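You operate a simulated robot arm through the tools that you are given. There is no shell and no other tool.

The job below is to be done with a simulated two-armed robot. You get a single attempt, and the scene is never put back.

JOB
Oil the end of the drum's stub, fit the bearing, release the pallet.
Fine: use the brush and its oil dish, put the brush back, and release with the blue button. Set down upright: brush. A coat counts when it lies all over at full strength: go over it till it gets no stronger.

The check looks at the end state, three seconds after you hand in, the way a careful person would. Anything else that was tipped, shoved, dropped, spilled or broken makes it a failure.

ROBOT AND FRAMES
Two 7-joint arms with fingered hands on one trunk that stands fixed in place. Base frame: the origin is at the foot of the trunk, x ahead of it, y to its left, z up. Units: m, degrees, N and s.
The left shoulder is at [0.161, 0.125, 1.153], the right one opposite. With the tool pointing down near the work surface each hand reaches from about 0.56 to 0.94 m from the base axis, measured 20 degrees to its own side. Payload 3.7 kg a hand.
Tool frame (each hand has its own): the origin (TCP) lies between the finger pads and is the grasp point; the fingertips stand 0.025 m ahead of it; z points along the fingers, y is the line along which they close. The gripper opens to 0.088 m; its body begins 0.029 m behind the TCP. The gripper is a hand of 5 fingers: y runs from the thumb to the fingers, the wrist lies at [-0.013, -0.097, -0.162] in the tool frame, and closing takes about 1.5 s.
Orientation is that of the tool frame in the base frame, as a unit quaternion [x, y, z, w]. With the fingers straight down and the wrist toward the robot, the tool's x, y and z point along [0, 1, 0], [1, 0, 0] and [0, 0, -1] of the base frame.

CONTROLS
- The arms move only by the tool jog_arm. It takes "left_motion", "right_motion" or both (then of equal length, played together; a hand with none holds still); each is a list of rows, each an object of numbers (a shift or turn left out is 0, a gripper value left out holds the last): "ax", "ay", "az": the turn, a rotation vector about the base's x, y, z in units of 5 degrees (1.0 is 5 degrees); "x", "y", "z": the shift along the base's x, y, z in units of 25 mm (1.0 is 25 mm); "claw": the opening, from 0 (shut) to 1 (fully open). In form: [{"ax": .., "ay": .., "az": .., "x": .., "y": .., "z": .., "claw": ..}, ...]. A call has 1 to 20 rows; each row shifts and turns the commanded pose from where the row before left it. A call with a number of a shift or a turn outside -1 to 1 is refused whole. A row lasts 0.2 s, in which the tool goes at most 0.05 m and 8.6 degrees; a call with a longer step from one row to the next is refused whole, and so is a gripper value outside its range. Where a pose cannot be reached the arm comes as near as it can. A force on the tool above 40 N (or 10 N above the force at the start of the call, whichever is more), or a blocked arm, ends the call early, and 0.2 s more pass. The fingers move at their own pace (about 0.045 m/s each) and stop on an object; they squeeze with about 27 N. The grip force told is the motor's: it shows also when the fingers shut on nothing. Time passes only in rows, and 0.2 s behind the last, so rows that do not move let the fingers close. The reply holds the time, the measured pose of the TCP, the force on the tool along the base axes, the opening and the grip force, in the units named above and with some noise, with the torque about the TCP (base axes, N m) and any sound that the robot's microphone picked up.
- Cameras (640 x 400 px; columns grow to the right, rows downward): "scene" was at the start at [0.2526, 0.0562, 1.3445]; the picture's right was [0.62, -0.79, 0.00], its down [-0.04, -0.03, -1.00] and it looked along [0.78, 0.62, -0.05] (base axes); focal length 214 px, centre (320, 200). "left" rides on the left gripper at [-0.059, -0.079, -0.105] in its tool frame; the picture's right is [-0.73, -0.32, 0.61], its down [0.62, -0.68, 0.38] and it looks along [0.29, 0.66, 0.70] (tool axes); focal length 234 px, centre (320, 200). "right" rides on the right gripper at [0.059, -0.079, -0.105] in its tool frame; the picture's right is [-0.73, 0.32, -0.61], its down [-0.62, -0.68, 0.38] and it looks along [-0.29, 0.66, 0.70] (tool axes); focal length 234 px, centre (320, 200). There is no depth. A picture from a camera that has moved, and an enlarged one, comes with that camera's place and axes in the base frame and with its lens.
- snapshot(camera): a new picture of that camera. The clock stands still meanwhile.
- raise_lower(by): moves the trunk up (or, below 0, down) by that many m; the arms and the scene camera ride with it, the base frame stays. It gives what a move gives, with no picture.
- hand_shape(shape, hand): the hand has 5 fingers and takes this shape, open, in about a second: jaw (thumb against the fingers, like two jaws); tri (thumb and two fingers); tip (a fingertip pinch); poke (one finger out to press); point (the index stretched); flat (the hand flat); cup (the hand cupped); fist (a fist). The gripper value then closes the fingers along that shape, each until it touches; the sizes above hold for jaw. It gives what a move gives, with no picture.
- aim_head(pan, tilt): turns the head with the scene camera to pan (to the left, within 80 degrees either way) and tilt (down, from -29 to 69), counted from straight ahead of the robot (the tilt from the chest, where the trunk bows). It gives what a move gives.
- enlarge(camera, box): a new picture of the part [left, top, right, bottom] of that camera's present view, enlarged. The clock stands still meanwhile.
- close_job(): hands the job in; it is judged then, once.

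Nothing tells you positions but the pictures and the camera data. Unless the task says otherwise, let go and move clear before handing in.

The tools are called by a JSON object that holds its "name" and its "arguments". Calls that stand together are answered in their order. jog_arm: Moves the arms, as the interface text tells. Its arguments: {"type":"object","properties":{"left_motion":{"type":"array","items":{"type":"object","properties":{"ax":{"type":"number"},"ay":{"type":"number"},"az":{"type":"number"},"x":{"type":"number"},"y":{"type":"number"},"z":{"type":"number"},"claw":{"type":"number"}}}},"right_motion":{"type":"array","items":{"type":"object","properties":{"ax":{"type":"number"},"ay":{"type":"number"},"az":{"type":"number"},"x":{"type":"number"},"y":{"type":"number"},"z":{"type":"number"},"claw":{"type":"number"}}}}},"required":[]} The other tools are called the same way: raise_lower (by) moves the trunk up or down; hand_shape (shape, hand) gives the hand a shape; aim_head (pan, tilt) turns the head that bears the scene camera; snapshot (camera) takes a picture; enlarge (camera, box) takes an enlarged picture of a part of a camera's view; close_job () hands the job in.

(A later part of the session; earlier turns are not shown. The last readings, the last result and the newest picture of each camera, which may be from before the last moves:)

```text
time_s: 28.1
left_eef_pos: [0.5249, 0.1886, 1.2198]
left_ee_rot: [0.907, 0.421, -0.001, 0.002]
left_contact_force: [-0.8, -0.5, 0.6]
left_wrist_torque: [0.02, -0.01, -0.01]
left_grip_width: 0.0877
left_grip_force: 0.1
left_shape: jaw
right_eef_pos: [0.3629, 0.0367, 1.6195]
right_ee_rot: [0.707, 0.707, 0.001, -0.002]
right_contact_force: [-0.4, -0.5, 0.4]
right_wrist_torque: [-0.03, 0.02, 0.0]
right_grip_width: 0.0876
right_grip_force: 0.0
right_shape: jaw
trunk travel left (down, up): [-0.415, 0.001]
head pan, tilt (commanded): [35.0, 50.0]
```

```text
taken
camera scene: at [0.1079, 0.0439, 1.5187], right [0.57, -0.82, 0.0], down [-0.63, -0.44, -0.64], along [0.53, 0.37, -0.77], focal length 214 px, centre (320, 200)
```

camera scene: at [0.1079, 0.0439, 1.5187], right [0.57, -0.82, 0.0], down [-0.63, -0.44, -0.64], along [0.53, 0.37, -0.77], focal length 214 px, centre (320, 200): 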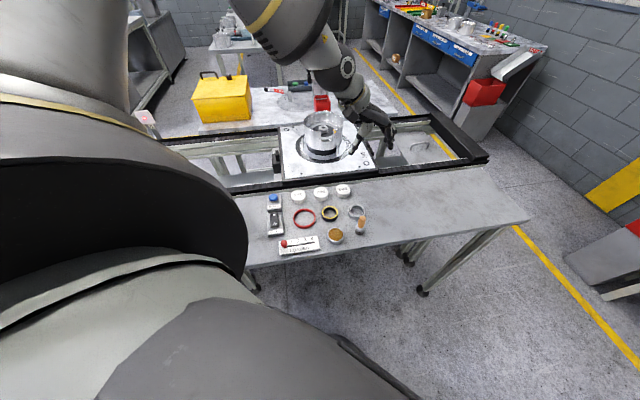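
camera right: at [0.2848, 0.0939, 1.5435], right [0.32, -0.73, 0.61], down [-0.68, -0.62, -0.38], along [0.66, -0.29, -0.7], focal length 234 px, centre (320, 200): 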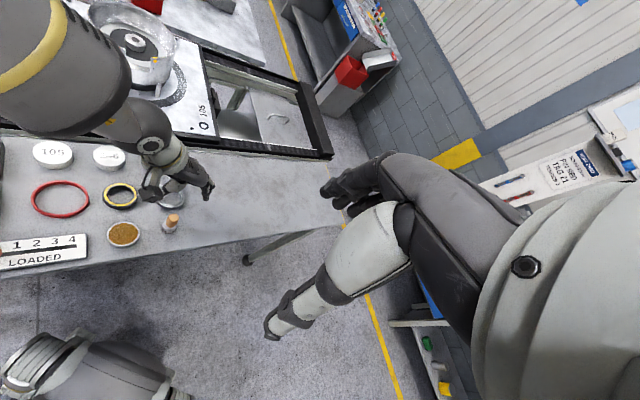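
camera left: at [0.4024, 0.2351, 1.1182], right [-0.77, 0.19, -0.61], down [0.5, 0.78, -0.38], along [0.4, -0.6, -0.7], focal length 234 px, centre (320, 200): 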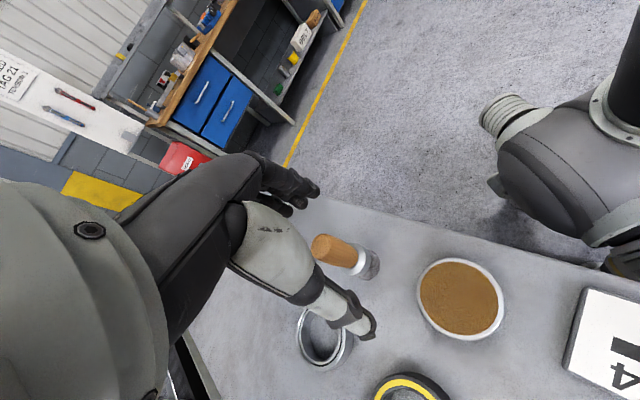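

{"name": "jog_arm", "arguments": {"left_motion": [{"x": -0.157, "y": -0.175, "z": -0.8}, {"x": -0.157, "y": -0.175, "z": -0.8}, {"x": -0.157, "y": -0.175, "z": -0.8}, {"x": -0.157, "y": -0.175, "z": -0.8}, {"x": -0.157, "y": -0.175, "z": -0.8}, {"x": -0.157, "y": -0.175, "z": -0.8}, {"x": -0.157, "y": -0.175, "z": -0.8}, {"x": -0.157, "y": -0.175, "z": -0.8}, {}]}}

{"name": "snapshot", "arguments": {"camera": "left"}}

{"name": "snapshot", "arguments": {"camera": "scene"}}

```text
time_s: 30.1
left_eef_pos: [0.5106, 0.1901, 1.0691]
left_ee_rot: [0.907, 0.42, -0.001, 0.002]
left_contact_force: [-0.7, 0.1, -0.7]
left_wrist_torque: [-0.02, 0.02, -0.01]
left_grip_width: 0.0877
left_grip_force: 0.1
left_shape: jaw
left hand out of reach, approached as far as the arm can: row 2, 3, 4, 5, 6
right_eef_pos: [0.3638, 0.0361, 1.6196]
right_ee_rot: [0.707, 0.707, 0.001, -0.001]
right_contact_force: [-0.3, 1.3, 0.2]
right_wrist_torque: [-0.03, -0.02, 0.01]
right_grip_width: 0.0878
right_grip_force: 0.1
right_shape: jaw
trunk travel left (down, up): [-0.415, 0.001]
head pan, tilt (commanded): [35.0, 50.0]
```

```text
taken
camera left: at [0.4123, 0.1965, 1.1749], right [-0.72, -0.35, -0.61], down [-0.12, 0.91, -0.39], along [0.69, -0.21, -0.69], focal length 234 px, centre (320, 200)
```

left: 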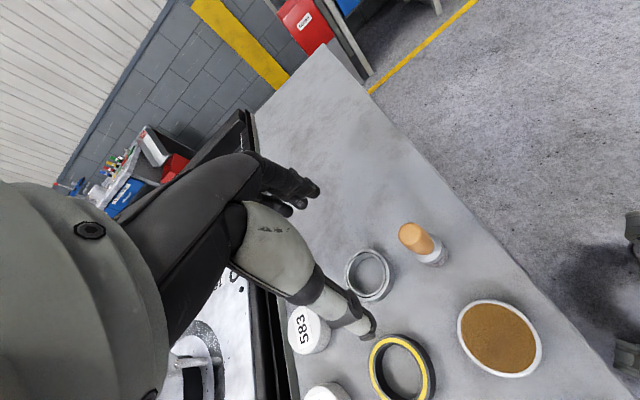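

```text
taken
camera scene: at [0.1079, 0.0438, 1.5188], right [0.57, -0.82, 0.0], down [-0.63, -0.44, -0.64], along [0.53, 0.37, -0.77], focal length 214 px, centre (320, 200)
```

scene: 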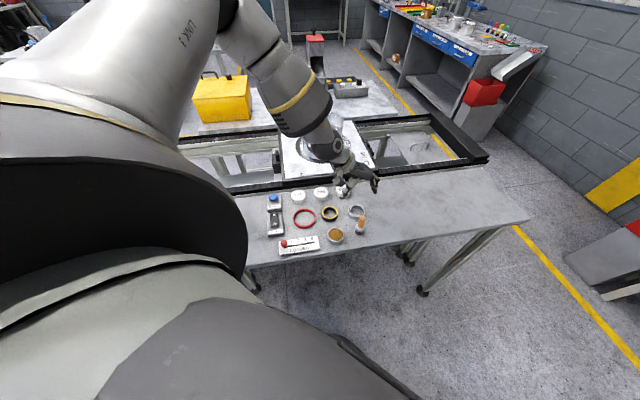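

{"name": "jog_arm", "arguments": {"left_motion": [{"z": -0.4}, {"z": -0.4}, {"z": -0.4}, {"x": -0.17, "y": -0.36}, {"x": -0.17, "y": -0.36}, {"x": -0.17, "y": -0.36}, {"x": -0.17, "y": -0.36}, {}]}}

```text
time_s: 31.9
left_eef_pos: [0.4831, 0.1645, 1.0592]
left_ee_rot: [0.907, 0.42, -0.001, 0.002]
left_contact_force: [-0.3, 0.2, 0.7]
left_wrist_torque: [0.0, 0.0, -0.01]
left_grip_width: 0.0878
left_grip_force: 0.1
left_shape: jaw
left hand out of reach, approached as far as the arm can: row 2, 3, 5, 7
right_eef_pos: [0.3638, 0.0353, 1.6191]
right_ee_rot: [0.708, 0.707, 0.001, 0.0]
right_contact_force: [0.2, 0.0, 0.2]
right_wrist_torque: [-0.01, 0.01, 0.01]
right_grip_width: 0.0876
right_grip_force: 0.1
right_shape: jaw
trunk travel left (down, up): [-0.415, 0.001]
head pan, tilt (commanded): [35.0, 50.0]
```

Two limits show up: too low relative to the shoulder when the trunk is high, and too near when it's low. I'll back the hand off to a comfortable spot, set the trunk in between, and approach again from there.

{"name": "jog_arm", "arguments": {"left_motion": [{"x": 0.78, "y": 0.9, "z": 0.93}, {"x": 0.78, "y": 0.9, "z": 0.93}, {"x": 0.78, "y": 0.9, "z": 0.93, "az": 1}, {"x": 0.78, "y": 0.9, "z": 0.93, "az": 1}, {"x": 0.78, "y": 0.9, "z": 0.93, "az": 1}, {"x": 0.78, "y": 0.9, "z": 0.93, "az": 1}, {}]}}

{"name": "raise_lower", "arguments": {"by": -0.12}}

{"name": "snapshot", "arguments": {"camera": "scene"}}

```text
time_s: 33.5
left_eef_pos: [0.6005, 0.2993, 1.2001]
left_ee_rot: [0.82, 0.572, -0.001, 0.003]
left_contact_force: [0.0, -0.6, -0.5]
left_wrist_torque: [-0.01, -0.02, 0.01]
left_grip_width: 0.0877
left_grip_force: 0.0
left_shape: jaw
right_eef_pos: [0.3642, 0.0366, 1.6198]
right_ee_rot: [0.707, 0.707, 0.0, 0.0]
right_contact_force: [-0.5, -0.2, -0.1]
right_wrist_torque: [0.01, 0.01, -0.01]
right_grip_width: 0.0878
right_grip_force: 0.0
right_shape: jaw
trunk travel left (down, up): [-0.415, 0.001]
head pan, tilt (commanded): [35.0, 50.0]
```

```text
time_s: 35.0
left_eef_pos: [0.6001, 0.2987, 1.0812]
left_ee_rot: [0.821, 0.571, 0.0, 0.003]
left_contact_force: [0.1, 0.1, 0.5]
left_wrist_torque: [0.04, -0.02, 0.0]
left_grip_width: 0.0874
left_grip_force: 0.0
left_shape: jaw
right_eef_pos: [0.362, 0.0355, 1.4995]
right_ee_rot: [0.708, 0.706, 0.001, 0.0]
right_contact_force: [0.0, -0.4, 0.2]
right_wrist_torque: [0.02, 0.04, 0.02]
right_grip_width: 0.088
right_grip_force: 0.0
right_shape: jaw
trunk travel left (down, up): [-0.295, 0.121]
head pan, tilt (commanded): [35.0, 50.0]
```

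```text
taken
camera scene: at [0.1319, 0.0439, 1.3981], right [0.57, -0.82, 0.0], down [-0.63, -0.44, -0.64], along [0.53, 0.37, -0.77], focal length 214 px, centre (320, 200)
```

scene: 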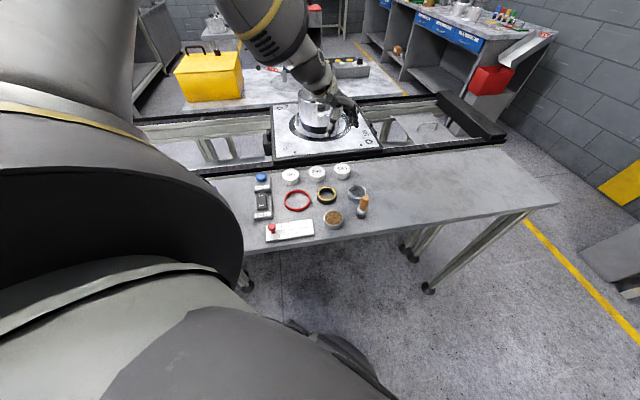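

{"name": "jog_arm", "arguments": {"left_motion": [{"x": -0.53, "y": -0.73, "z": -0.25}, {"x": -0.53, "y": -0.73, "z": -0.25}, {"x": -0.53, "y": -0.73, "z": -0.25}, {"x": -0.53, "y": -0.73, "z": -0.25}, {"x": -0.53, "y": -0.73, "z": -0.25}, {"x": -0.53, "y": -0.73, "z": -0.25}, {"x": -0.53, "y": -0.73, "z": -0.25}, {"x": -0.53, "y": -0.73, "z": -0.25}, {}]}}

{"name": "snapshot", "arguments": {"camera": "scene"}}

{"name": "snapshot", "arguments": {"camera": "right"}}

```text
time_s: 37.0
left_eef_pos: [0.5199, 0.2717, 1.0449]
left_ee_rot: [0.82, 0.572, 0.0, 0.005]
left_contact_force: [0.5, 0.1, 0.1]
left_wrist_torque: [0.03, -0.02, -0.01]
left_grip_width: 0.0876
left_grip_force: 0.1
left_shape: jaw
left hand out of reach, approached as far as the arm can: row 2, 3, 4, 5, 6, 7, 8
right_eef_pos: [0.363, 0.0364, 1.4997]
right_ee_rot: [0.708, 0.706, 0.001, -0.001]
right_contact_force: [0.2, -0.7, 0.9]
right_wrist_torque: [0.0, 0.0, -0.02]
right_grip_width: 0.0877
right_grip_force: 0.1
right_shape: jaw
trunk travel left (down, up): [-0.295, 0.121]
head pan, tilt (commanded): [35.0, 50.0]
```

```text
taken
camera scene: at [0.133, 0.0442, 1.3978], right [0.57, -0.82, 0.0], down [-0.63, -0.44, -0.64], along [0.53, 0.37, -0.77], focal length 214 px, centre (320, 200)
```

scene: 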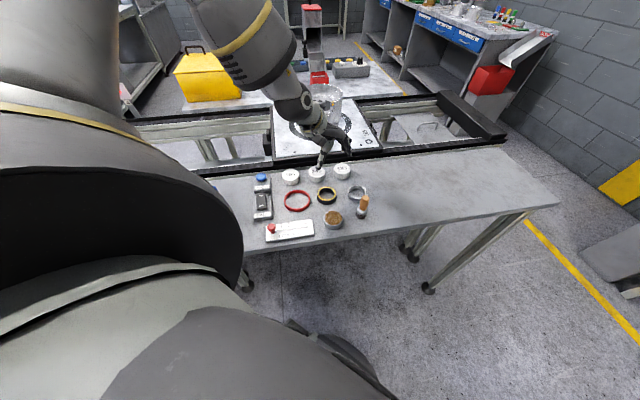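

```text
taken
camera right: at [0.2844, 0.0942, 1.6036], right [0.32, -0.73, 0.61], down [-0.68, -0.62, -0.38], along [0.66, -0.29, -0.7], focal length 234 px, centre (320, 200)
```

right: 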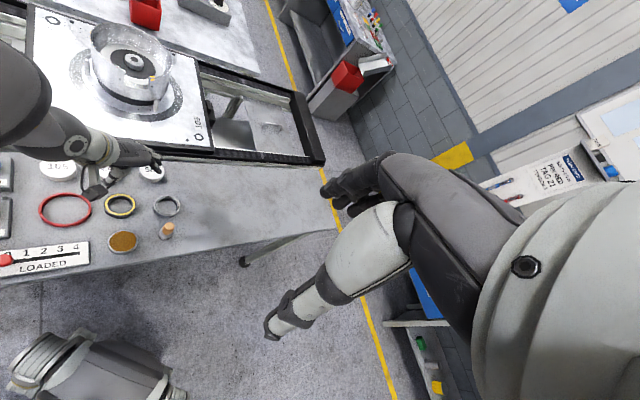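

I'll look at the left arm itself to understand how the elbow is posed.

{"name": "aim_head", "arguments": {"pan": 60, "tilt": 10}}

{"name": "snapshot", "arguments": {"camera": "scene"}}

```text
time_s: 38.0
left_eef_pos: [0.5217, 0.2725, 1.0443]
left_ee_rot: [0.82, 0.572, 0.0, 0.005]
left_contact_force: [0.3, -0.5, -0.2]
left_wrist_torque: [0.0, -0.02, 0.0]
left_grip_width: 0.0878
left_grip_force: 0.0
left_shape: jaw
right_eef_pos: [0.3639, 0.0362, 1.4991]
right_ee_rot: [0.708, 0.707, 0.001, -0.001]
right_contact_force: [0.0, -0.7, -0.1]
right_wrist_torque: [-0.01, -0.02, -0.02]
right_grip_width: 0.0876
right_grip_force: 0.0
right_shape: jaw
trunk travel left (down, up): [-0.295, 0.121]
head pan, tilt (commanded): [60.0, 10.0]
```

```text
taken
camera scene: at [0.1165, 0.0803, 1.4596], right [0.87, -0.5, 0.0], down [-0.09, -0.15, -0.98], along [0.49, 0.85, -0.17], focal length 214 px, centre (320, 200)
```

scene: 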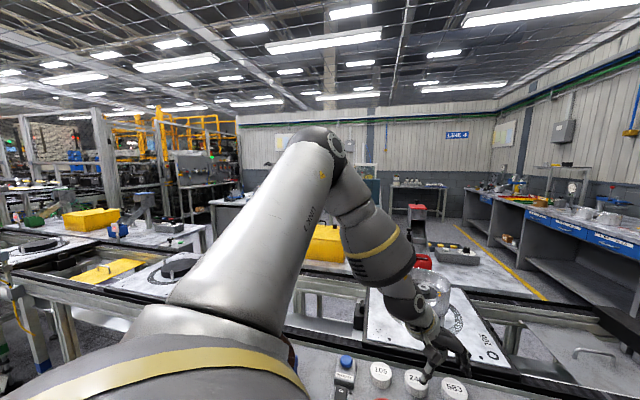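

The elbow is high with the forearm steep, so the wrist is at its bend limit. I'll yaw the hand to about −80° here (wrist to the left), then slide toward the brush.

{"name": "jog_arm", "arguments": {"left_motion": [{"z": 0.5, "az": -1}, {"z": 0.5, "az": -1}, {"az": -1}, {"az": -1}, {"az": -1}, {"az": -1}, {"az": -1}, {"az": -1}, {"az": -1}, {"az": -1}, {"az": -1}, {"az": -1}, {}]}}

{"name": "snapshot", "arguments": {"camera": "scene"}}

```text
time_s: 40.8
left_eef_pos: [0.5217, 0.2716, 1.0691]
left_ee_rot: [0.997, 0.083, -0.002, 0.002]
left_contact_force: [0.0, 0.4, 0.1]
left_wrist_torque: [0.02, 0.03, 0.04]
left_grip_width: 0.0879
left_grip_force: 0.1
left_shape: jaw
right_eef_pos: [0.3633, 0.0358, 1.4987]
right_ee_rot: [0.708, 0.707, 0.001, 0.0]
right_contact_force: [-0.8, 0.3, -0.7]
right_wrist_torque: [-0.05, 0.0, -0.01]
right_grip_width: 0.0875
right_grip_force: 0.0
right_shape: jaw
trunk travel left (down, up): [-0.295, 0.121]
head pan, tilt (commanded): [60.0, 10.0]
```

```text
taken
camera scene: at [0.1163, 0.0803, 1.4597], right [0.87, -0.5, 0.0], down [-0.09, -0.15, -0.98], along [0.49, 0.85, -0.17], focal length 214 px, centre (320, 200)
```

scene: 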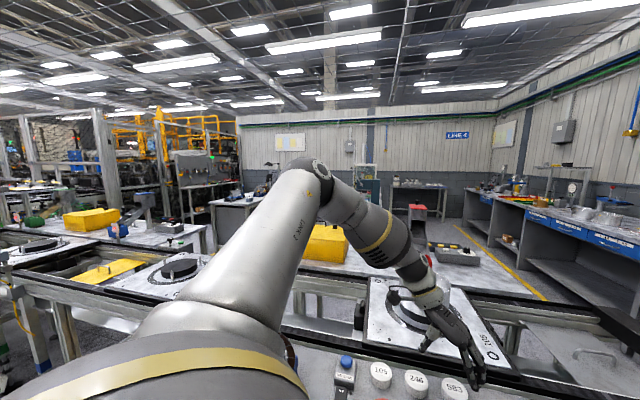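

{"name": "jog_arm", "arguments": {"left_motion": [{"x": -0.19, "y": -0.79, "z": -0.2}, {"x": -0.19, "y": -0.79, "z": -0.2}, {"x": -0.19, "y": -0.79, "z": -0.2}, {"x": -0.19, "y": -0.79, "z": -0.2}, {"x": -0.19, "y": -0.79, "z": -0.2}, {"x": -0.19, "y": -0.79, "z": -0.2}, {}]}}

{"name": "snapshot", "arguments": {"camera": "scene"}}

{"name": "snapshot", "arguments": {"camera": "left"}}

```text
time_s: 42.4
left_eef_pos: [0.4904, 0.1528, 1.0397]
left_ee_rot: [0.996, 0.084, -0.002, 0.002]
left_contact_force: [0.0, -0.3, 0.3]
left_wrist_torque: [0.0, 0.02, 0.0]
left_grip_width: 0.0876
left_grip_force: 0.0
left_shape: jaw
right_eef_pos: [0.3637, 0.0359, 1.4988]
right_ee_rot: [0.708, 0.707, 0.0, 0.0]
right_contact_force: [-1.2, 0.3, 0.8]
right_wrist_torque: [0.01, 0.03, -0.01]
right_grip_width: 0.0873
right_grip_force: 0.0
right_shape: jaw
trunk travel left (down, up): [-0.295, 0.121]
head pan, tilt (commanded): [60.0, 10.0]
```

```text
taken
camera scene: at [0.1164, 0.0804, 1.4597], right [0.87, -0.5, 0.0], down [-0.09, -0.15, -0.98], along [0.49, 0.85, -0.17], focal length 214 px, centre (320, 200)
```

scene: 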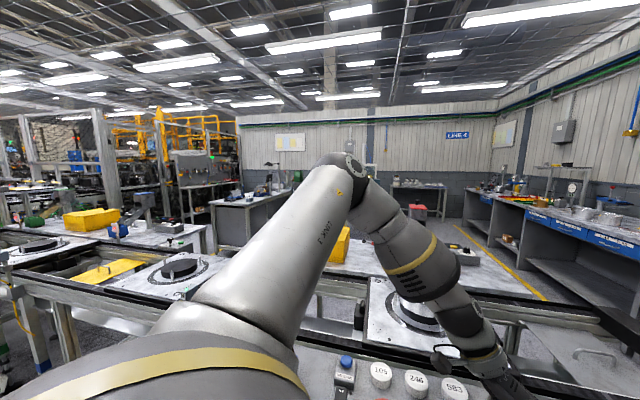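

```text
taken
camera left: at [0.4209, 0.2209, 1.1463], right [-0.77, 0.19, -0.6], down [0.5, 0.78, -0.39], along [0.39, -0.6, -0.69], focal length 234 px, centre (320, 200)
```

left: 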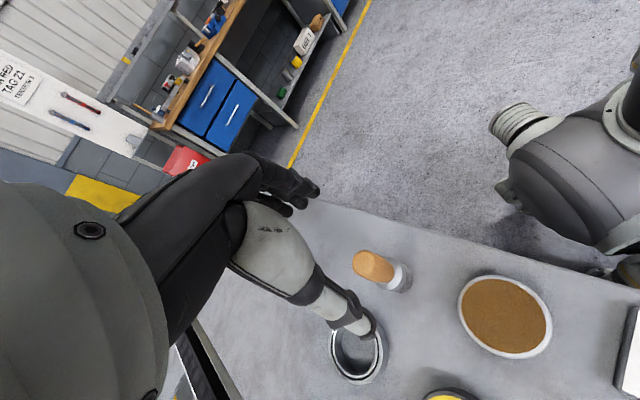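

Reached it cleanly this time. Descending in steps toward grip height.

{"name": "jog_arm", "arguments": {"left_motion": [{"x": 0.12, "y": 0.03, "z": -0.5}, {"z": -0.5}, {"z": -0.5}, {}]}}

{"name": "snapshot", "arguments": {"camera": "left"}}

```text
time_s: 43.4
left_eef_pos: [0.4948, 0.1547, 1.0025]
left_ee_rot: [0.996, 0.085, -0.001, 0.002]
left_contact_force: [0.0, -0.4, -0.1]
left_wrist_torque: [0.0, -0.03, 0.01]
left_grip_width: 0.0877
left_grip_force: 0.1
left_shape: jaw
right_eef_pos: [0.3634, 0.0355, 1.4976]
right_ee_rot: [0.708, 0.706, 0.001, -0.001]
right_contact_force: [0.7, 1.2, 0.5]
right_wrist_torque: [0.0, -0.01, 0.01]
right_grip_width: 0.0875
right_grip_force: 0.0
right_shape: jaw
trunk travel left (down, up): [-0.295, 0.121]
head pan, tilt (commanded): [60.0, 10.0]
```

```text
taken
camera left: at [0.4241, 0.2218, 1.1076], right [-0.77, 0.19, -0.61], down [0.5, 0.78, -0.39], along [0.39, -0.6, -0.69], focal length 234 px, centre (320, 200)
```

left: 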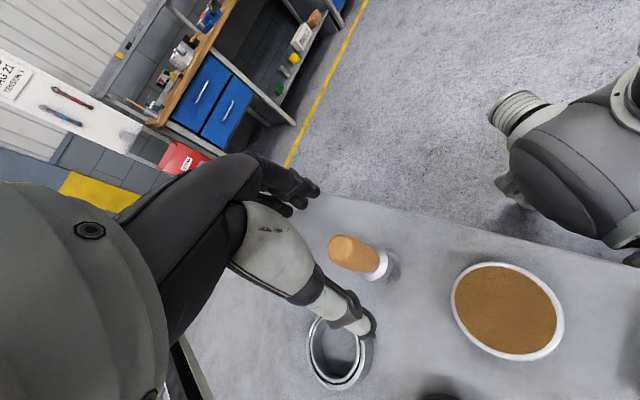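

{"name": "jog_arm", "arguments": {"left_motion": [{"x": -0.03, "y": -0.04, "z": -0.5}, {"z": -0.5}, {"z": -0.42}, {}]}}

{"name": "snapshot", "arguments": {"camera": "left"}}

{"name": "aim_head", "arguments": {"pan": 35, "tilt": 50}}

{"name": "enlarge", "arguments": {"camera": "scene", "box": [280, 130, 460, 260]}}

```text
time_s: 44.4
left_eef_pos: [0.4934, 0.153, 0.9647]
left_ee_rot: [0.996, 0.085, -0.002, 0.002]
left_contact_force: [-0.5, -0.4, 0.2]
left_wrist_torque: [0.01, 0.0, 0.0]
left_grip_width: 0.0877
left_grip_force: 0.2
left_shape: jaw
right_eef_pos: [0.3637, 0.0371, 1.4985]
right_ee_rot: [0.708, 0.706, 0.0, 0.0]
right_contact_force: [-0.7, 0.0, 0.3]
right_wrist_torque: [0.0, 0.04, 0.01]
right_grip_width: 0.0877
right_grip_force: 0.1
right_shape: jaw
trunk travel left (down, up): [-0.295, 0.121]
head pan, tilt (commanded): [60.0, 10.0]
```

```text
taken
camera left: at [0.4234, 0.2206, 1.0718], right [-0.77, 0.19, -0.61], down [0.5, 0.78, -0.39], along [0.39, -0.6, -0.69], focal length 234 px, centre (320, 200)
```

left: 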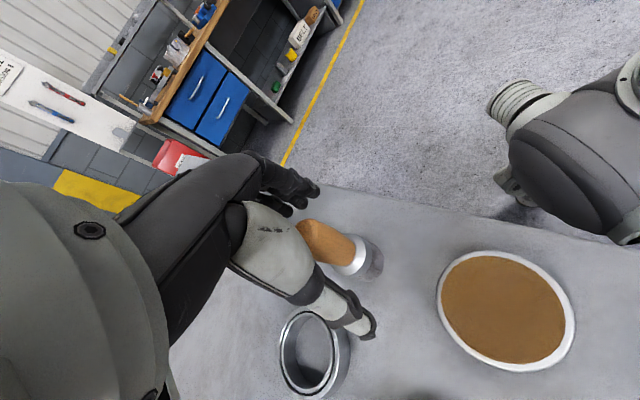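

```text
time_s: 45.5
left_eef_pos: [0.4941, 0.1525, 0.9664]
left_ee_rot: [0.996, 0.084, -0.002, 0.002]
left_contact_force: [-0.1, 0.5, 0.4]
left_wrist_torque: [0.06, 0.03, 0.03]
left_grip_width: 0.0874
left_grip_force: 0.1
left_shape: jaw
right_eef_pos: [0.3635, 0.0352, 1.499]
right_ee_rot: [0.708, 0.706, 0.002, 0.0]
right_contact_force: [0.2, -0.3, 0.8]
right_wrist_torque: [0.04, -0.02, -0.01]
right_grip_width: 0.0875
right_grip_force: 0.1
right_shape: jaw
trunk travel left (down, up): [-0.295, 0.121]
head pan, tilt (commanded): [35.0, 50.0]
```

```text
3.08 times, centred on (370, 195) of scene
camera zoom: at [0.1331, 0.044, 1.3979], right [0.57, -0.82, 0.0], down [-0.63, -0.44, -0.64], along [0.53, 0.37, -0.77], focal length 660 px, centre (166, 215)
```

zoom: 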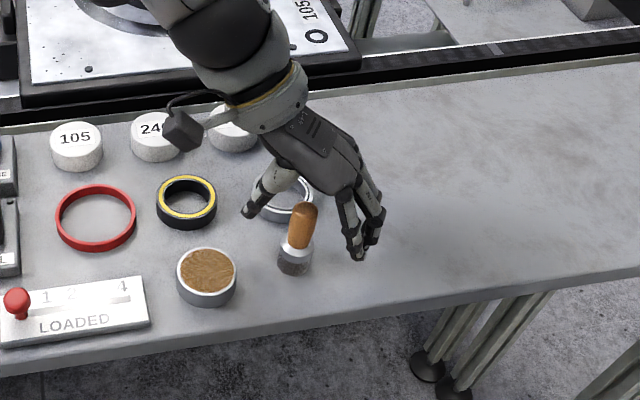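

The handle sits between thumb and fingers. Closing now.

{"name": "jog_arm", "arguments": {"left_motion": [{"claw": 0.5}, {"claw": 0.5}, {"claw": 0.5}, {"claw": 0.5}]}}

{"name": "enlarge", "arguments": {"camera": "scene", "box": [300, 150, 420, 240]}}

{"name": "enlarge", "arguments": {"camera": "left", "box": [220, 140, 420, 340]}}

```text
time_s: 46.5
left_eef_pos: [0.4949, 0.1531, 0.9659]
left_ee_rot: [0.997, 0.083, -0.001, 0.002]
left_contact_force: [0.2, -0.5, 1.1]
left_wrist_torque: [0.0, -0.02, -0.03]
left_grip_width: 0.0444
left_grip_force: 0.0
left_shape: jaw
right_eef_pos: [0.3634, 0.0366, 1.4983]
right_ee_rot: [0.708, 0.706, 0.001, 0.0]
right_contact_force: [0.7, -0.9, 0.0]
right_wrist_torque: [-0.01, 0.0, -0.02]
right_grip_width: 0.0875
right_grip_force: 0.0
right_shape: jaw
trunk travel left (down, up): [-0.295, 0.121]
head pan, tilt (commanded): [35.0, 50.0]
```

```text
4.44 times, centred on (360, 195) of scene
camera zoom: at [0.133, 0.0439, 1.3978], right [0.57, -0.82, 0.0], down [-0.63, -0.44, -0.64], along [0.53, 0.37, -0.77], focal length 953 px, centre (142, 222)
```

zoom: 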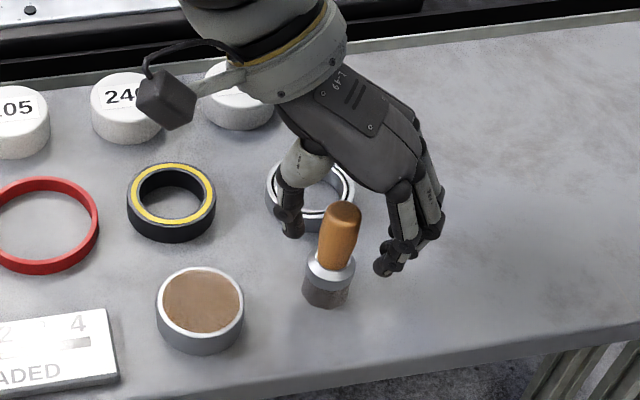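

```text
2.00 times, centred on (320, 240) of left
camera zoom: at [0.4235, 0.2207, 1.0717], right [-0.77, 0.19, -0.61], down [0.5, 0.78, -0.39], along [0.39, -0.6, -0.7], focal length 468 px, centre (320, 120)
```

zoom: 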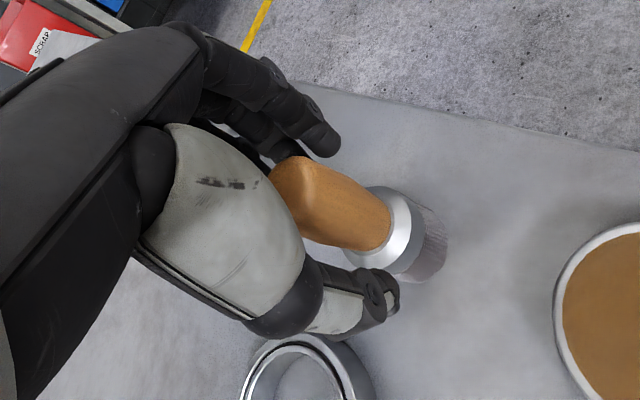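

The handle is between thumb and finger pads; closing fully.

{"name": "jog_arm", "arguments": {"left_motion": [{"claw": 0.3}, {"claw": 0.25}, {"claw": 0.2}, {"claw": 0.1}, {"claw": 0}, {"claw": 0}, {"claw": 0}, {"claw": 0}]}}

{"name": "enlarge", "arguments": {"camera": "scene", "box": [300, 150, 420, 240]}}

{"name": "enlarge", "arguments": {"camera": "left", "box": [220, 140, 420, 340]}}

```text
time_s: 48.3
left_eef_pos: [0.4932, 0.1537, 0.9654]
left_ee_rot: [0.996, 0.085, -0.001, 0.002]
left_contact_force: [0.8, -0.3, 0.0]
left_wrist_torque: [0.0, 0.02, -0.01]
left_grip_width: 0.0128
left_grip_force: 27.2
left_shape: jaw
right_eef_pos: [0.3628, 0.0355, 1.4993]
right_ee_rot: [0.708, 0.707, 0.0, -0.001]
right_contact_force: [0.0, -0.2, 1.0]
right_wrist_torque: [0.01, -0.01, -0.02]
right_grip_width: 0.0876
right_grip_force: 0.0
right_shape: jaw
trunk travel left (down, up): [-0.295, 0.121]
head pan, tilt (commanded): [35.0, 50.0]
```

```text
4.44 times, centred on (360, 195) of scene
camera zoom: at [0.1331, 0.044, 1.3978], right [0.57, -0.82, 0.0], down [-0.63, -0.44, -0.64], along [0.53, 0.37, -0.77], focal length 953 px, centre (142, 222)
```

zoom: 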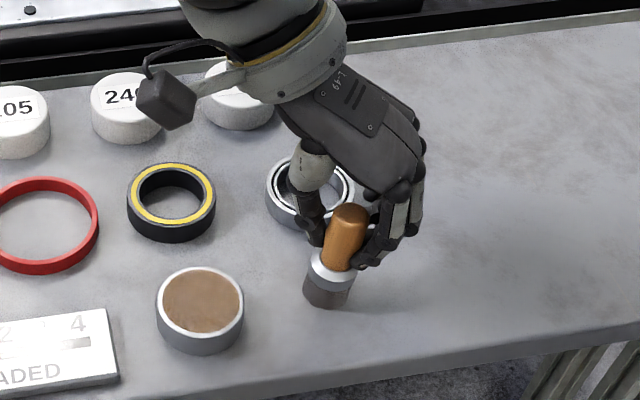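

```text
2.00 times, centred on (320, 240) of left
camera zoom: at [0.4236, 0.2207, 1.0717], right [-0.77, 0.19, -0.6], down [0.5, 0.78, -0.39], along [0.39, -0.6, -0.7], focal length 468 px, centre (320, 120)
```

zoom: 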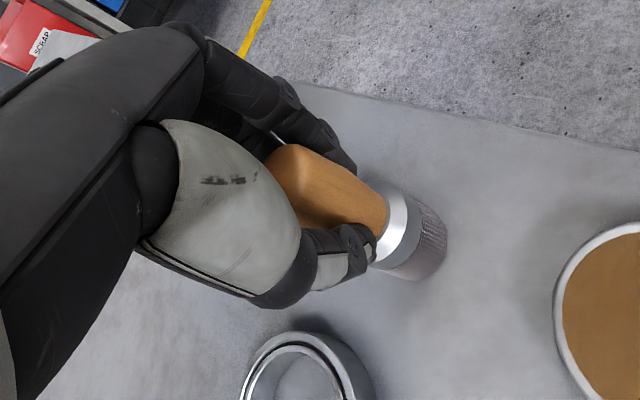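

Gripped with 27 N. I'll lift a little and check that the brush comes up straight.

{"name": "jog_arm", "arguments": {"left_motion": [{"z": 0.3}, {"z": 0.3}, {"z": 0.3}, {}]}}

{"name": "enlarge", "arguments": {"camera": "scene", "box": [300, 150, 420, 240]}}

{"name": "enlarge", "arguments": {"camera": "left", "box": [220, 140, 420, 340]}}

{"name": "enlarge", "arguments": {"camera": "right", "box": [60, 150, 260, 290]}}

```text
time_s: 49.3
left_eef_pos: [0.4939, 0.1532, 0.9875]
left_ee_rot: [0.996, 0.085, -0.003, 0.001]
left_contact_force: [0.5, 0.7, -0.8]
left_wrist_torque: [0.0, 0.03, 0.0]
left_grip_width: 0.0128
left_grip_force: 26.9
left_shape: jaw
right_eef_pos: [0.3642, 0.0354, 1.498]
right_ee_rot: [0.708, 0.707, 0.001, 0.0]
right_contact_force: [-0.2, -0.5, -0.3]
right_wrist_torque: [-0.03, 0.01, 0.04]
right_grip_width: 0.0878
right_grip_force: 0.0
right_shape: jaw
trunk travel left (down, up): [-0.295, 0.121]
head pan, tilt (commanded): [35.0, 50.0]
```

```text
4.44 times, centred on (360, 195) of scene
camera zoom: at [0.1332, 0.044, 1.3978], right [0.57, -0.82, 0.0], down [-0.63, -0.44, -0.64], along [0.53, 0.37, -0.77], focal length 953 px, centre (142, 222)
```

zoom: 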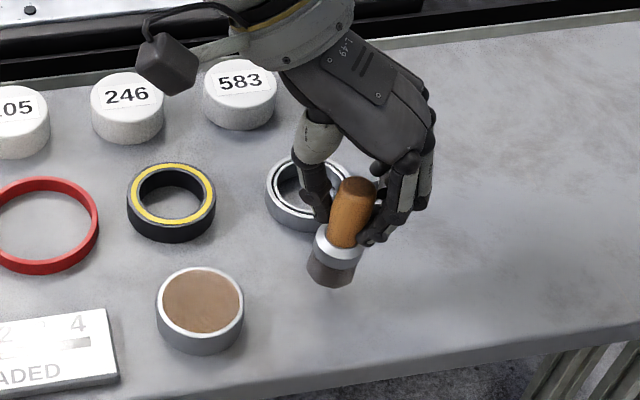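

```text
2.00 times, centred on (320, 240) of left
camera zoom: at [0.4239, 0.2209, 1.094], right [-0.77, 0.19, -0.6], down [0.5, 0.78, -0.39], along [0.39, -0.6, -0.7], focal length 468 px, centre (320, 120)
```

zoom: 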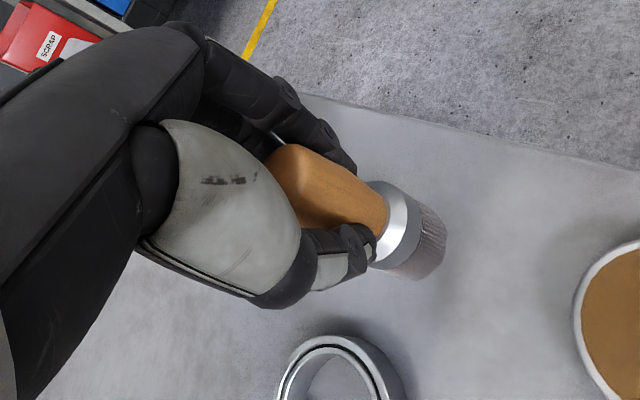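

```text
2.86 times, centred on (160, 220) of right
camera zoom: at [0.2846, 0.094, 1.6035], right [0.32, -0.73, 0.61], down [-0.68, -0.62, -0.38], along [0.66, -0.29, -0.7], focal length 669 px, centre (777, 143)
```

zoom: 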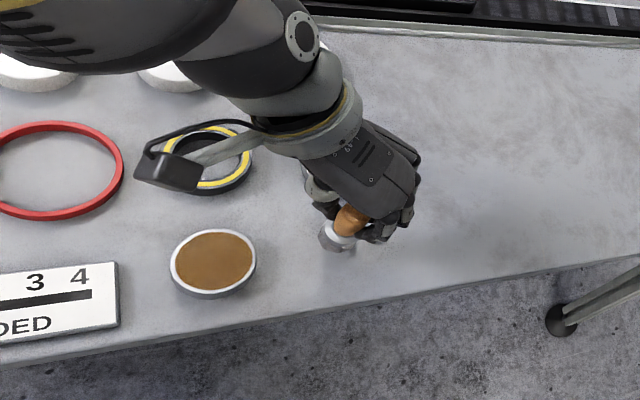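

The brush came up firmly and upright. Next I'll lift a bit more and move over the dish (centre about [0.430, 0.2075]), checking reach on the way.

{"name": "jog_arm", "arguments": {"left_motion": [{"z": 0.6}, {"z": 0.6}, {"x": -0.4, "y": 0.36}, {"x": -0.41, "y": 0.36}, {"x": -0.41, "y": 0.36}, {"x": -0.41, "y": 0.36}, {"x": -0.41, "y": 0.36}, {"x": -0.41, "y": 0.36}, {}]}}

{"name": "snapshot", "arguments": {"camera": "left"}}

{"name": "enlarge", "arguments": {"camera": "scene", "box": [270, 140, 410, 240]}}

```text
time_s: 51.3
left_eef_pos: [0.4334, 0.2061, 1.0177]
left_ee_rot: [0.996, 0.085, -0.001, 0.001]
left_contact_force: [0.4, 0.9, -1.3]
left_wrist_torque: [0.01, -0.04, -0.02]
left_grip_width: 0.013
left_grip_force: 26.8
left_shape: jaw
right_eef_pos: [0.3647, 0.0368, 1.4999]
right_ee_rot: [0.707, 0.707, 0.001, -0.001]
right_contact_force: [-0.6, 0.1, 0.2]
right_wrist_torque: [-0.03, 0.02, 0.0]
right_grip_width: 0.0876
right_grip_force: 0.1
right_shape: jaw
trunk travel left (down, up): [-0.295, 0.121]
head pan, tilt (commanded): [35.0, 50.0]
```

```text
taken
camera left: at [0.3626, 0.2751, 1.1236], right [-0.77, 0.19, -0.6], down [0.5, 0.78, -0.39], along [0.39, -0.6, -0.7], focal length 234 px, centre (320, 200)
```

left: 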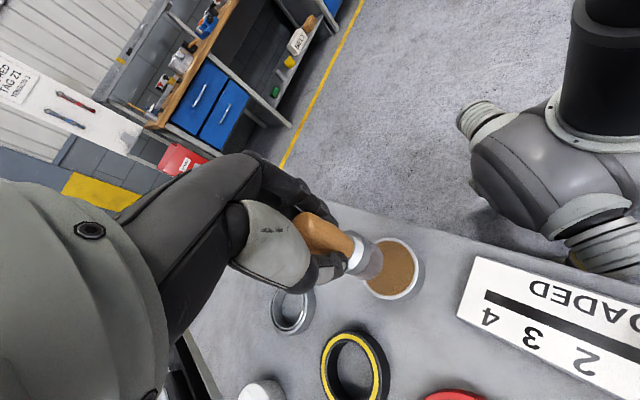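

```text
4.00 times, centred on (340, 190) of scene
camera zoom: at [0.1333, 0.0438, 1.3977], right [0.57, -0.82, 0.0], down [-0.63, -0.44, -0.64], along [0.53, 0.37, -0.77], focal length 858 px, centre (240, 240)
```

zoom: 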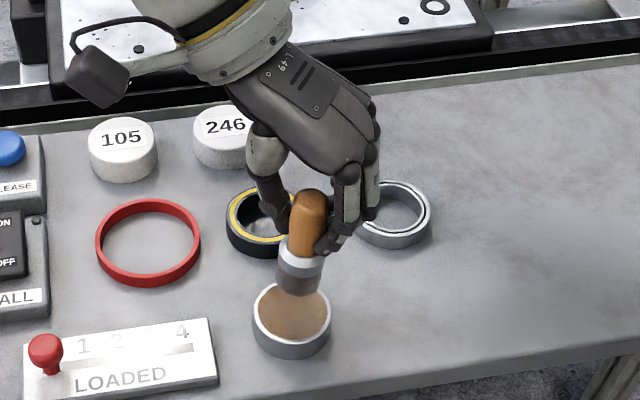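

Over the dish. I'll descend to just above the rim and verify centring before dipping.

{"name": "jog_arm", "arguments": {"left_motion": [{"x": 0.08, "z": -0.5}, {"z": -0.4}, {}]}}

{"name": "enlarge", "arguments": {"camera": "left", "box": [270, 180, 470, 320]}}

{"name": "enlarge", "arguments": {"camera": "scene", "box": [300, 170, 380, 240]}}

{"name": "enlarge", "arguments": {"camera": "right", "box": [60, 180, 200, 280]}}

```text
time_s: 52.1
left_eef_pos: [0.435, 0.2072, 0.9955]
left_ee_rot: [0.996, 0.085, -0.002, 0.003]
left_contact_force: [0.6, 0.3, -1.8]
left_wrist_torque: [-0.01, 0.01, 0.01]
left_grip_width: 0.0126
left_grip_force: 26.9
left_shape: jaw
right_eef_pos: [0.3623, 0.0358, 1.4992]
right_ee_rot: [0.708, 0.707, 0.0, -0.001]
right_contact_force: [0.4, -0.4, -0.2]
right_wrist_torque: [-0.01, -0.02, -0.01]
right_grip_width: 0.0878
right_grip_force: 0.0
right_shape: jaw
trunk travel left (down, up): [-0.295, 0.121]
head pan, tilt (commanded): [35.0, 50.0]
```

```text
2.86 times, centred on (370, 250) of left
camera zoom: at [0.3643, 0.2753, 1.1017], right [-0.77, 0.19, -0.61], down [0.5, 0.78, -0.39], along [0.39, -0.6, -0.7], focal length 669 px, centre (177, 57)
```

zoom: 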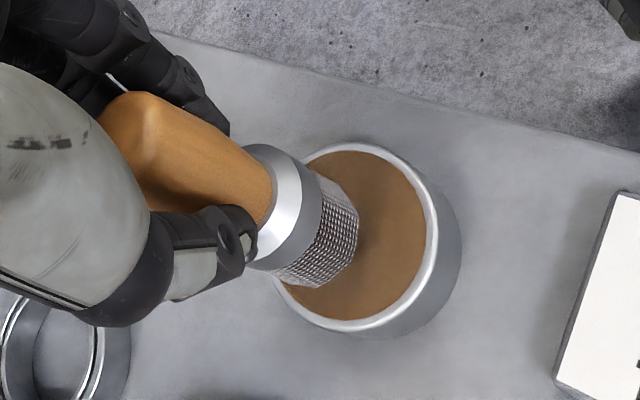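

```text
5.71 times, centred on (340, 205) of scene
camera zoom: at [0.1331, 0.0439, 1.3978], right [0.57, -0.82, 0.0], down [-0.63, -0.44, -0.64], along [0.53, 0.37, -0.77], focal length 1226 px, centre (206, 171)
```

zoom: 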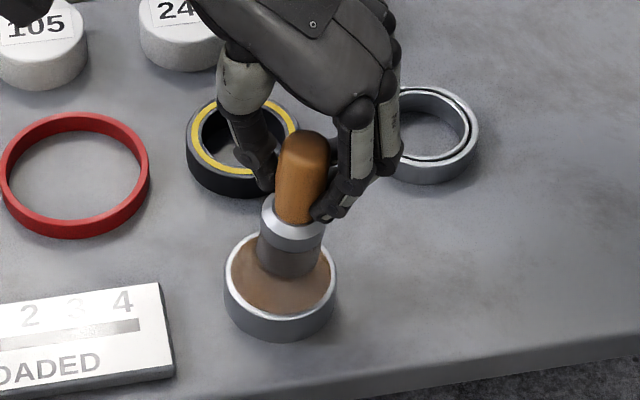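

```text
4.00 times, centred on (130, 230) of right
camera zoom: at [0.2845, 0.0938, 1.6036], right [0.32, -0.73, 0.61], down [-0.68, -0.62, -0.38], along [0.66, -0.29, -0.7], focal length 937 px, centre (1080, 80)
```

zoom: 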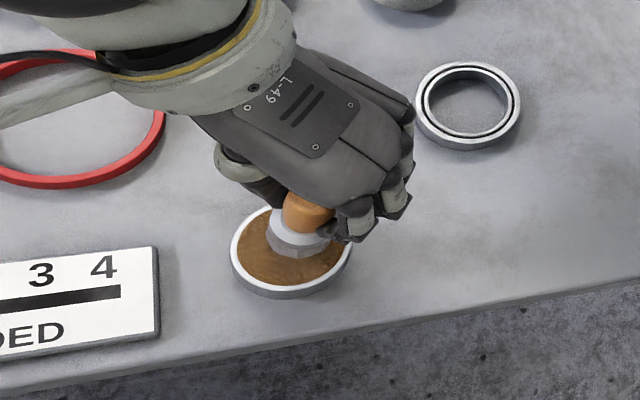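

Centred well enough within the dish. Dipping the bristles in.

{"name": "jog_arm", "arguments": {"left_motion": [{"y": -0.04, "z": -0.4}, {"z": -0.4}, {"z": -0.1}, {}, {}]}}

{"name": "enlarge", "arguments": {"camera": "left", "box": [270, 180, 470, 320]}}

{"name": "enlarge", "arguments": {"camera": "scene", "box": [300, 170, 380, 240]}}

```text
time_s: 53.0
left_eef_pos: [0.4359, 0.2044, 0.9793]
left_ee_rot: [0.996, 0.084, 0.002, 0.005]
left_contact_force: [-1.6, 2.3, 23.6]
left_wrist_torque: [0.05, 0.06, -0.02]
left_grip_width: 0.016
left_grip_force: 27.1
left_shape: jaw
right_eef_pos: [0.3622, 0.0358, 1.4988]
right_ee_rot: [0.708, 0.706, 0.002, 0.0]
right_contact_force: [-0.7, 0.9, -0.5]
right_wrist_torque: [-0.03, 0.01, 0.04]
right_grip_width: 0.0876
right_grip_force: 0.2
right_shape: jaw
trunk travel left (down, up): [-0.295, 0.121]
head pan, tilt (commanded): [35.0, 50.0]
stopped in row 4 (left hand): the force on the tool passed its limit at 43 N (the readings are from after the stop); the commanded pose is now the measured one
```

```text
2.86 times, centred on (370, 250) of left
camera zoom: at [0.3647, 0.2732, 1.0831], right [-0.77, 0.19, -0.61], down [0.5, 0.77, -0.39], along [0.4, -0.61, -0.69], focal length 669 px, centre (177, 57)
```

zoom: 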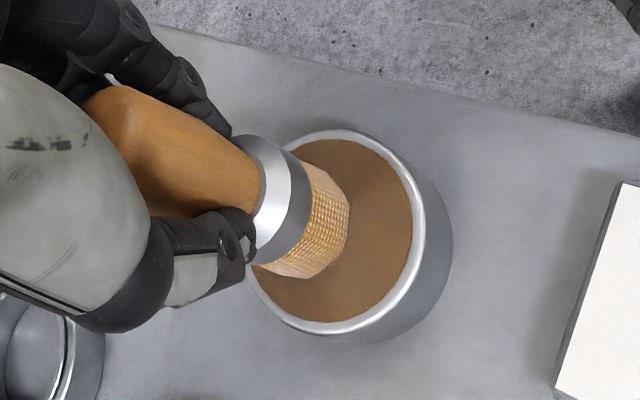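

```text
5.71 times, centred on (340, 205) of scene
camera zoom: at [0.1312, 0.0438, 1.3979], right [0.57, -0.82, 0.0], down [-0.63, -0.44, -0.64], along [0.53, 0.37, -0.77], focal length 1226 px, centre (206, 171)
```

zoom: 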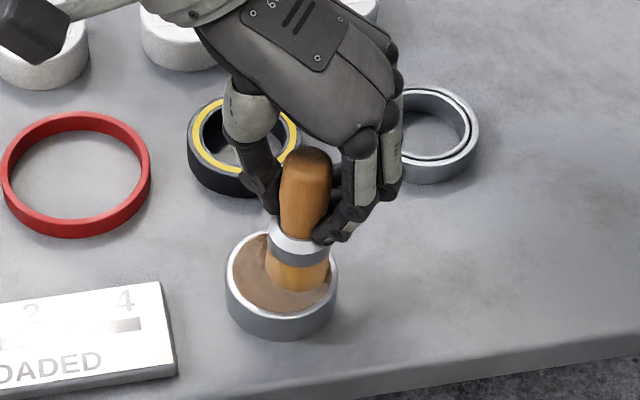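

The bristles took oil (they turned amber) with firm contact. Lifting gently and checking the brush in the grip.

{"name": "jog_arm", "arguments": {"left_motion": [{"z": 0.2}, {"z": 0.4}, {"z": 0.6}, {"z": 0.6}, {}]}}

{"name": "enlarge", "arguments": {"camera": "left", "box": [270, 180, 470, 320]}}

{"name": "enlarge", "arguments": {"camera": "scene", "box": [300, 150, 380, 220]}}

{"name": "enlarge", "arguments": {"camera": "right", "box": [60, 180, 200, 280]}}

```text
time_s: 54.2
left_eef_pos: [0.4376, 0.2059, 1.0203]
left_ee_rot: [0.996, 0.085, 0.0, 0.003]
left_contact_force: [0.2, 0.0, -1.1]
left_wrist_torque: [0.02, -0.03, 0.02]
left_grip_width: 0.0135
left_grip_force: 27.2
left_shape: jaw
right_eef_pos: [0.3637, 0.0362, 1.4986]
right_ee_rot: [0.708, 0.706, 0.001, 0.0]
right_contact_force: [-0.3, 0.8, -0.4]
right_wrist_torque: [0.0, -0.03, 0.01]
right_grip_width: 0.0874
right_grip_force: 0.1
right_shape: jaw
trunk travel left (down, up): [-0.295, 0.121]
head pan, tilt (commanded): [35.0, 50.0]
```

```text
2.86 times, centred on (370, 250) of left
camera zoom: at [0.3653, 0.275, 1.1264], right [-0.77, 0.19, -0.61], down [0.5, 0.77, -0.39], along [0.4, -0.6, -0.69], focal length 669 px, centre (177, 57)
```

zoom: 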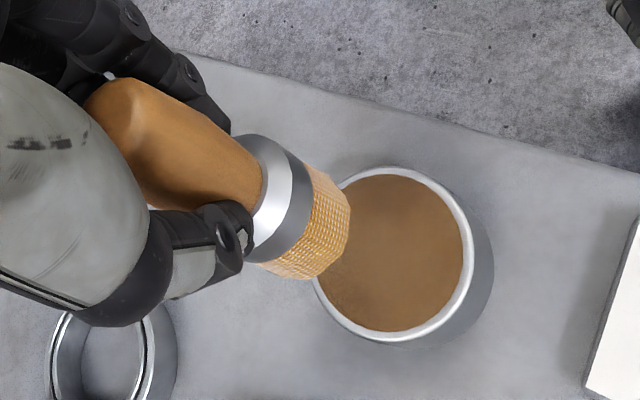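

```text
5.71 times, centred on (340, 185) of scene
camera zoom: at [0.1333, 0.0441, 1.3977], right [0.57, -0.82, 0.0], down [-0.63, -0.44, -0.64], along [0.53, 0.37, -0.77], focal length 1226 px, centre (206, 286)
```

zoom: 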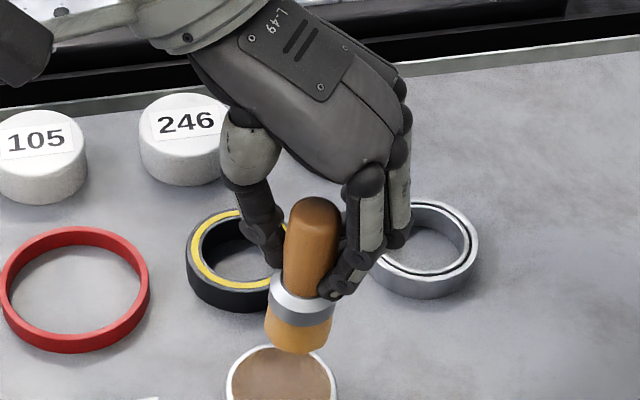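

```text
4.00 times, centred on (130, 230) of right
camera zoom: at [0.2847, 0.0941, 1.6035], right [0.32, -0.73, 0.61], down [-0.68, -0.62, -0.38], along [0.66, -0.29, -0.7], focal length 937 px, centre (1080, 80)
```

zoom: 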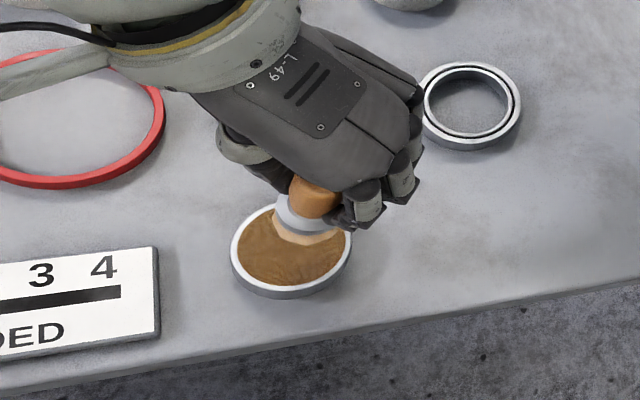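

The brush is loaded, sitting about 4 mm higher in the grip and nearly vertical. Next I'll lift away from the dish, turn the hand back toward neutral, and then lower the trunk so the left arm reaches the drum.

{"name": "jog_arm", "arguments": {"left_motion": [{"z": 0.9}, {"z": 0.9}, {"z": 0.9}, {"x": 0.6, "y": 0.65, "z": 0.8, "az": 1}, {"x": 0.6, "y": 0.65, "z": 0.8, "az": 1}, {"x": 0.6, "y": 0.65, "z": 0.8, "az": 1}, {"x": 0.6, "y": 0.65, "z": 0.8, "az": 1}, {"x": 0.6, "y": 0.65, "z": 0.8, "az": 1}, {"x": 0.6, "y": 0.65, "z": 0.8, "az": 1}, {"x": 0.6, "y": 0.65, "z": 0.8, "az": 1}, {"x": 0.6, "y": 0.65, "z": 0.8, "az": 1}, {}]}}

{"name": "snapshot", "arguments": {"camera": "left"}}

```text
time_s: 56.8
left_eef_pos: [0.557, 0.3361, 1.2492]
left_ee_rot: [0.908, 0.42, 0.002, 0.004]
left_contact_force: [-0.4, 0.0, 0.0]
left_wrist_torque: [0.02, 0.01, 0.01]
left_grip_width: 0.0133
left_grip_force: 26.6
left_shape: jaw
right_eef_pos: [0.3641, 0.0365, 1.4986]
right_ee_rot: [0.708, 0.706, 0.0, 0.0]
right_contact_force: [1.0, 0.6, -0.1]
right_wrist_torque: [0.0, -0.01, 0.02]
right_grip_width: 0.0876
right_grip_force: 0.0
right_shape: jaw
trunk travel left (down, up): [-0.295, 0.121]
head pan, tilt (commanded): [35.0, 50.0]
```

```text
taken
camera left: at [0.4589, 0.3421, 1.3536], right [-0.71, -0.35, -0.61], down [-0.12, 0.91, -0.39], along [0.69, -0.21, -0.69], focal length 234 px, centre (320, 200)
```

left: 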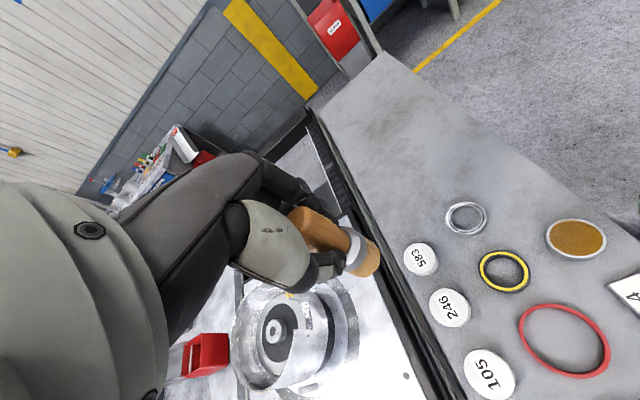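

{"name": "raise_lower", "arguments": {"by": -0.06}}

{"name": "raise_lower", "arguments": {"by": -0.06}}

{"name": "snapshot", "arguments": {"camera": "scene"}}

```text
time_s: 57.8
left_eef_pos: [0.5549, 0.3348, 1.1899]
left_ee_rot: [0.907, 0.42, 0.003, 0.004]
left_contact_force: [0.4, 0.2, -0.5]
left_wrist_torque: [0.01, -0.03, -0.01]
left_grip_width: 0.0133
left_grip_force: 27.0
left_shape: jaw
right_eef_pos: [0.3616, 0.036, 1.4412]
right_ee_rot: [0.707, 0.707, 0.001, 0.0]
right_contact_force: [-0.5, -0.9, 0.0]
right_wrist_torque: [-0.01, 0.0, 0.0]
right_grip_width: 0.0877
right_grip_force: 0.1
right_shape: jaw
trunk travel left (down, up): [-0.235, 0.181]
head pan, tilt (commanded): [35.0, 50.0]
```

```text
time_s: 58.8
left_eef_pos: [0.5541, 0.3351, 1.1295]
left_ee_rot: [0.907, 0.42, 0.002, 0.003]
left_contact_force: [-0.6, -0.2, -1.2]
left_wrist_torque: [0.0, -0.01, 0.03]
left_grip_width: 0.013
left_grip_force: 26.7
left_shape: jaw
right_eef_pos: [0.3613, 0.0356, 1.3807]
right_ee_rot: [0.707, 0.707, 0.002, 0.001]
right_contact_force: [-0.1, 0.5, 0.4]
right_wrist_torque: [-0.02, -0.03, 0.04]
right_grip_width: 0.0875
right_grip_force: 0.0
right_shape: jaw
trunk travel left (down, up): [-0.175, 0.241]
head pan, tilt (commanded): [35.0, 50.0]
```

```text
taken
camera scene: at [0.2421, 0.0439, 1.2719], right [0.57, -0.82, 0.0], down [-0.63, -0.44, -0.64], along [0.53, 0.37, -0.77], focal length 214 px, centre (320, 200)
```

scene: 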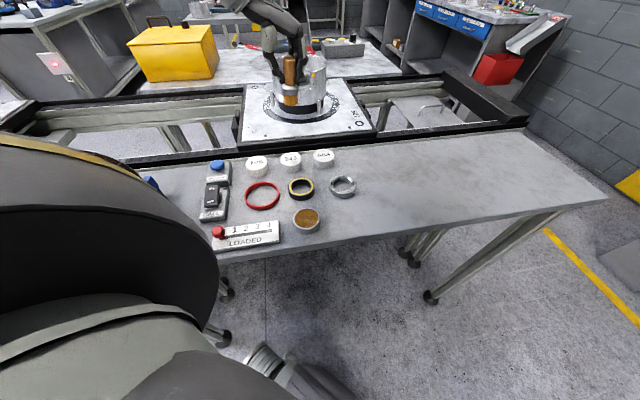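

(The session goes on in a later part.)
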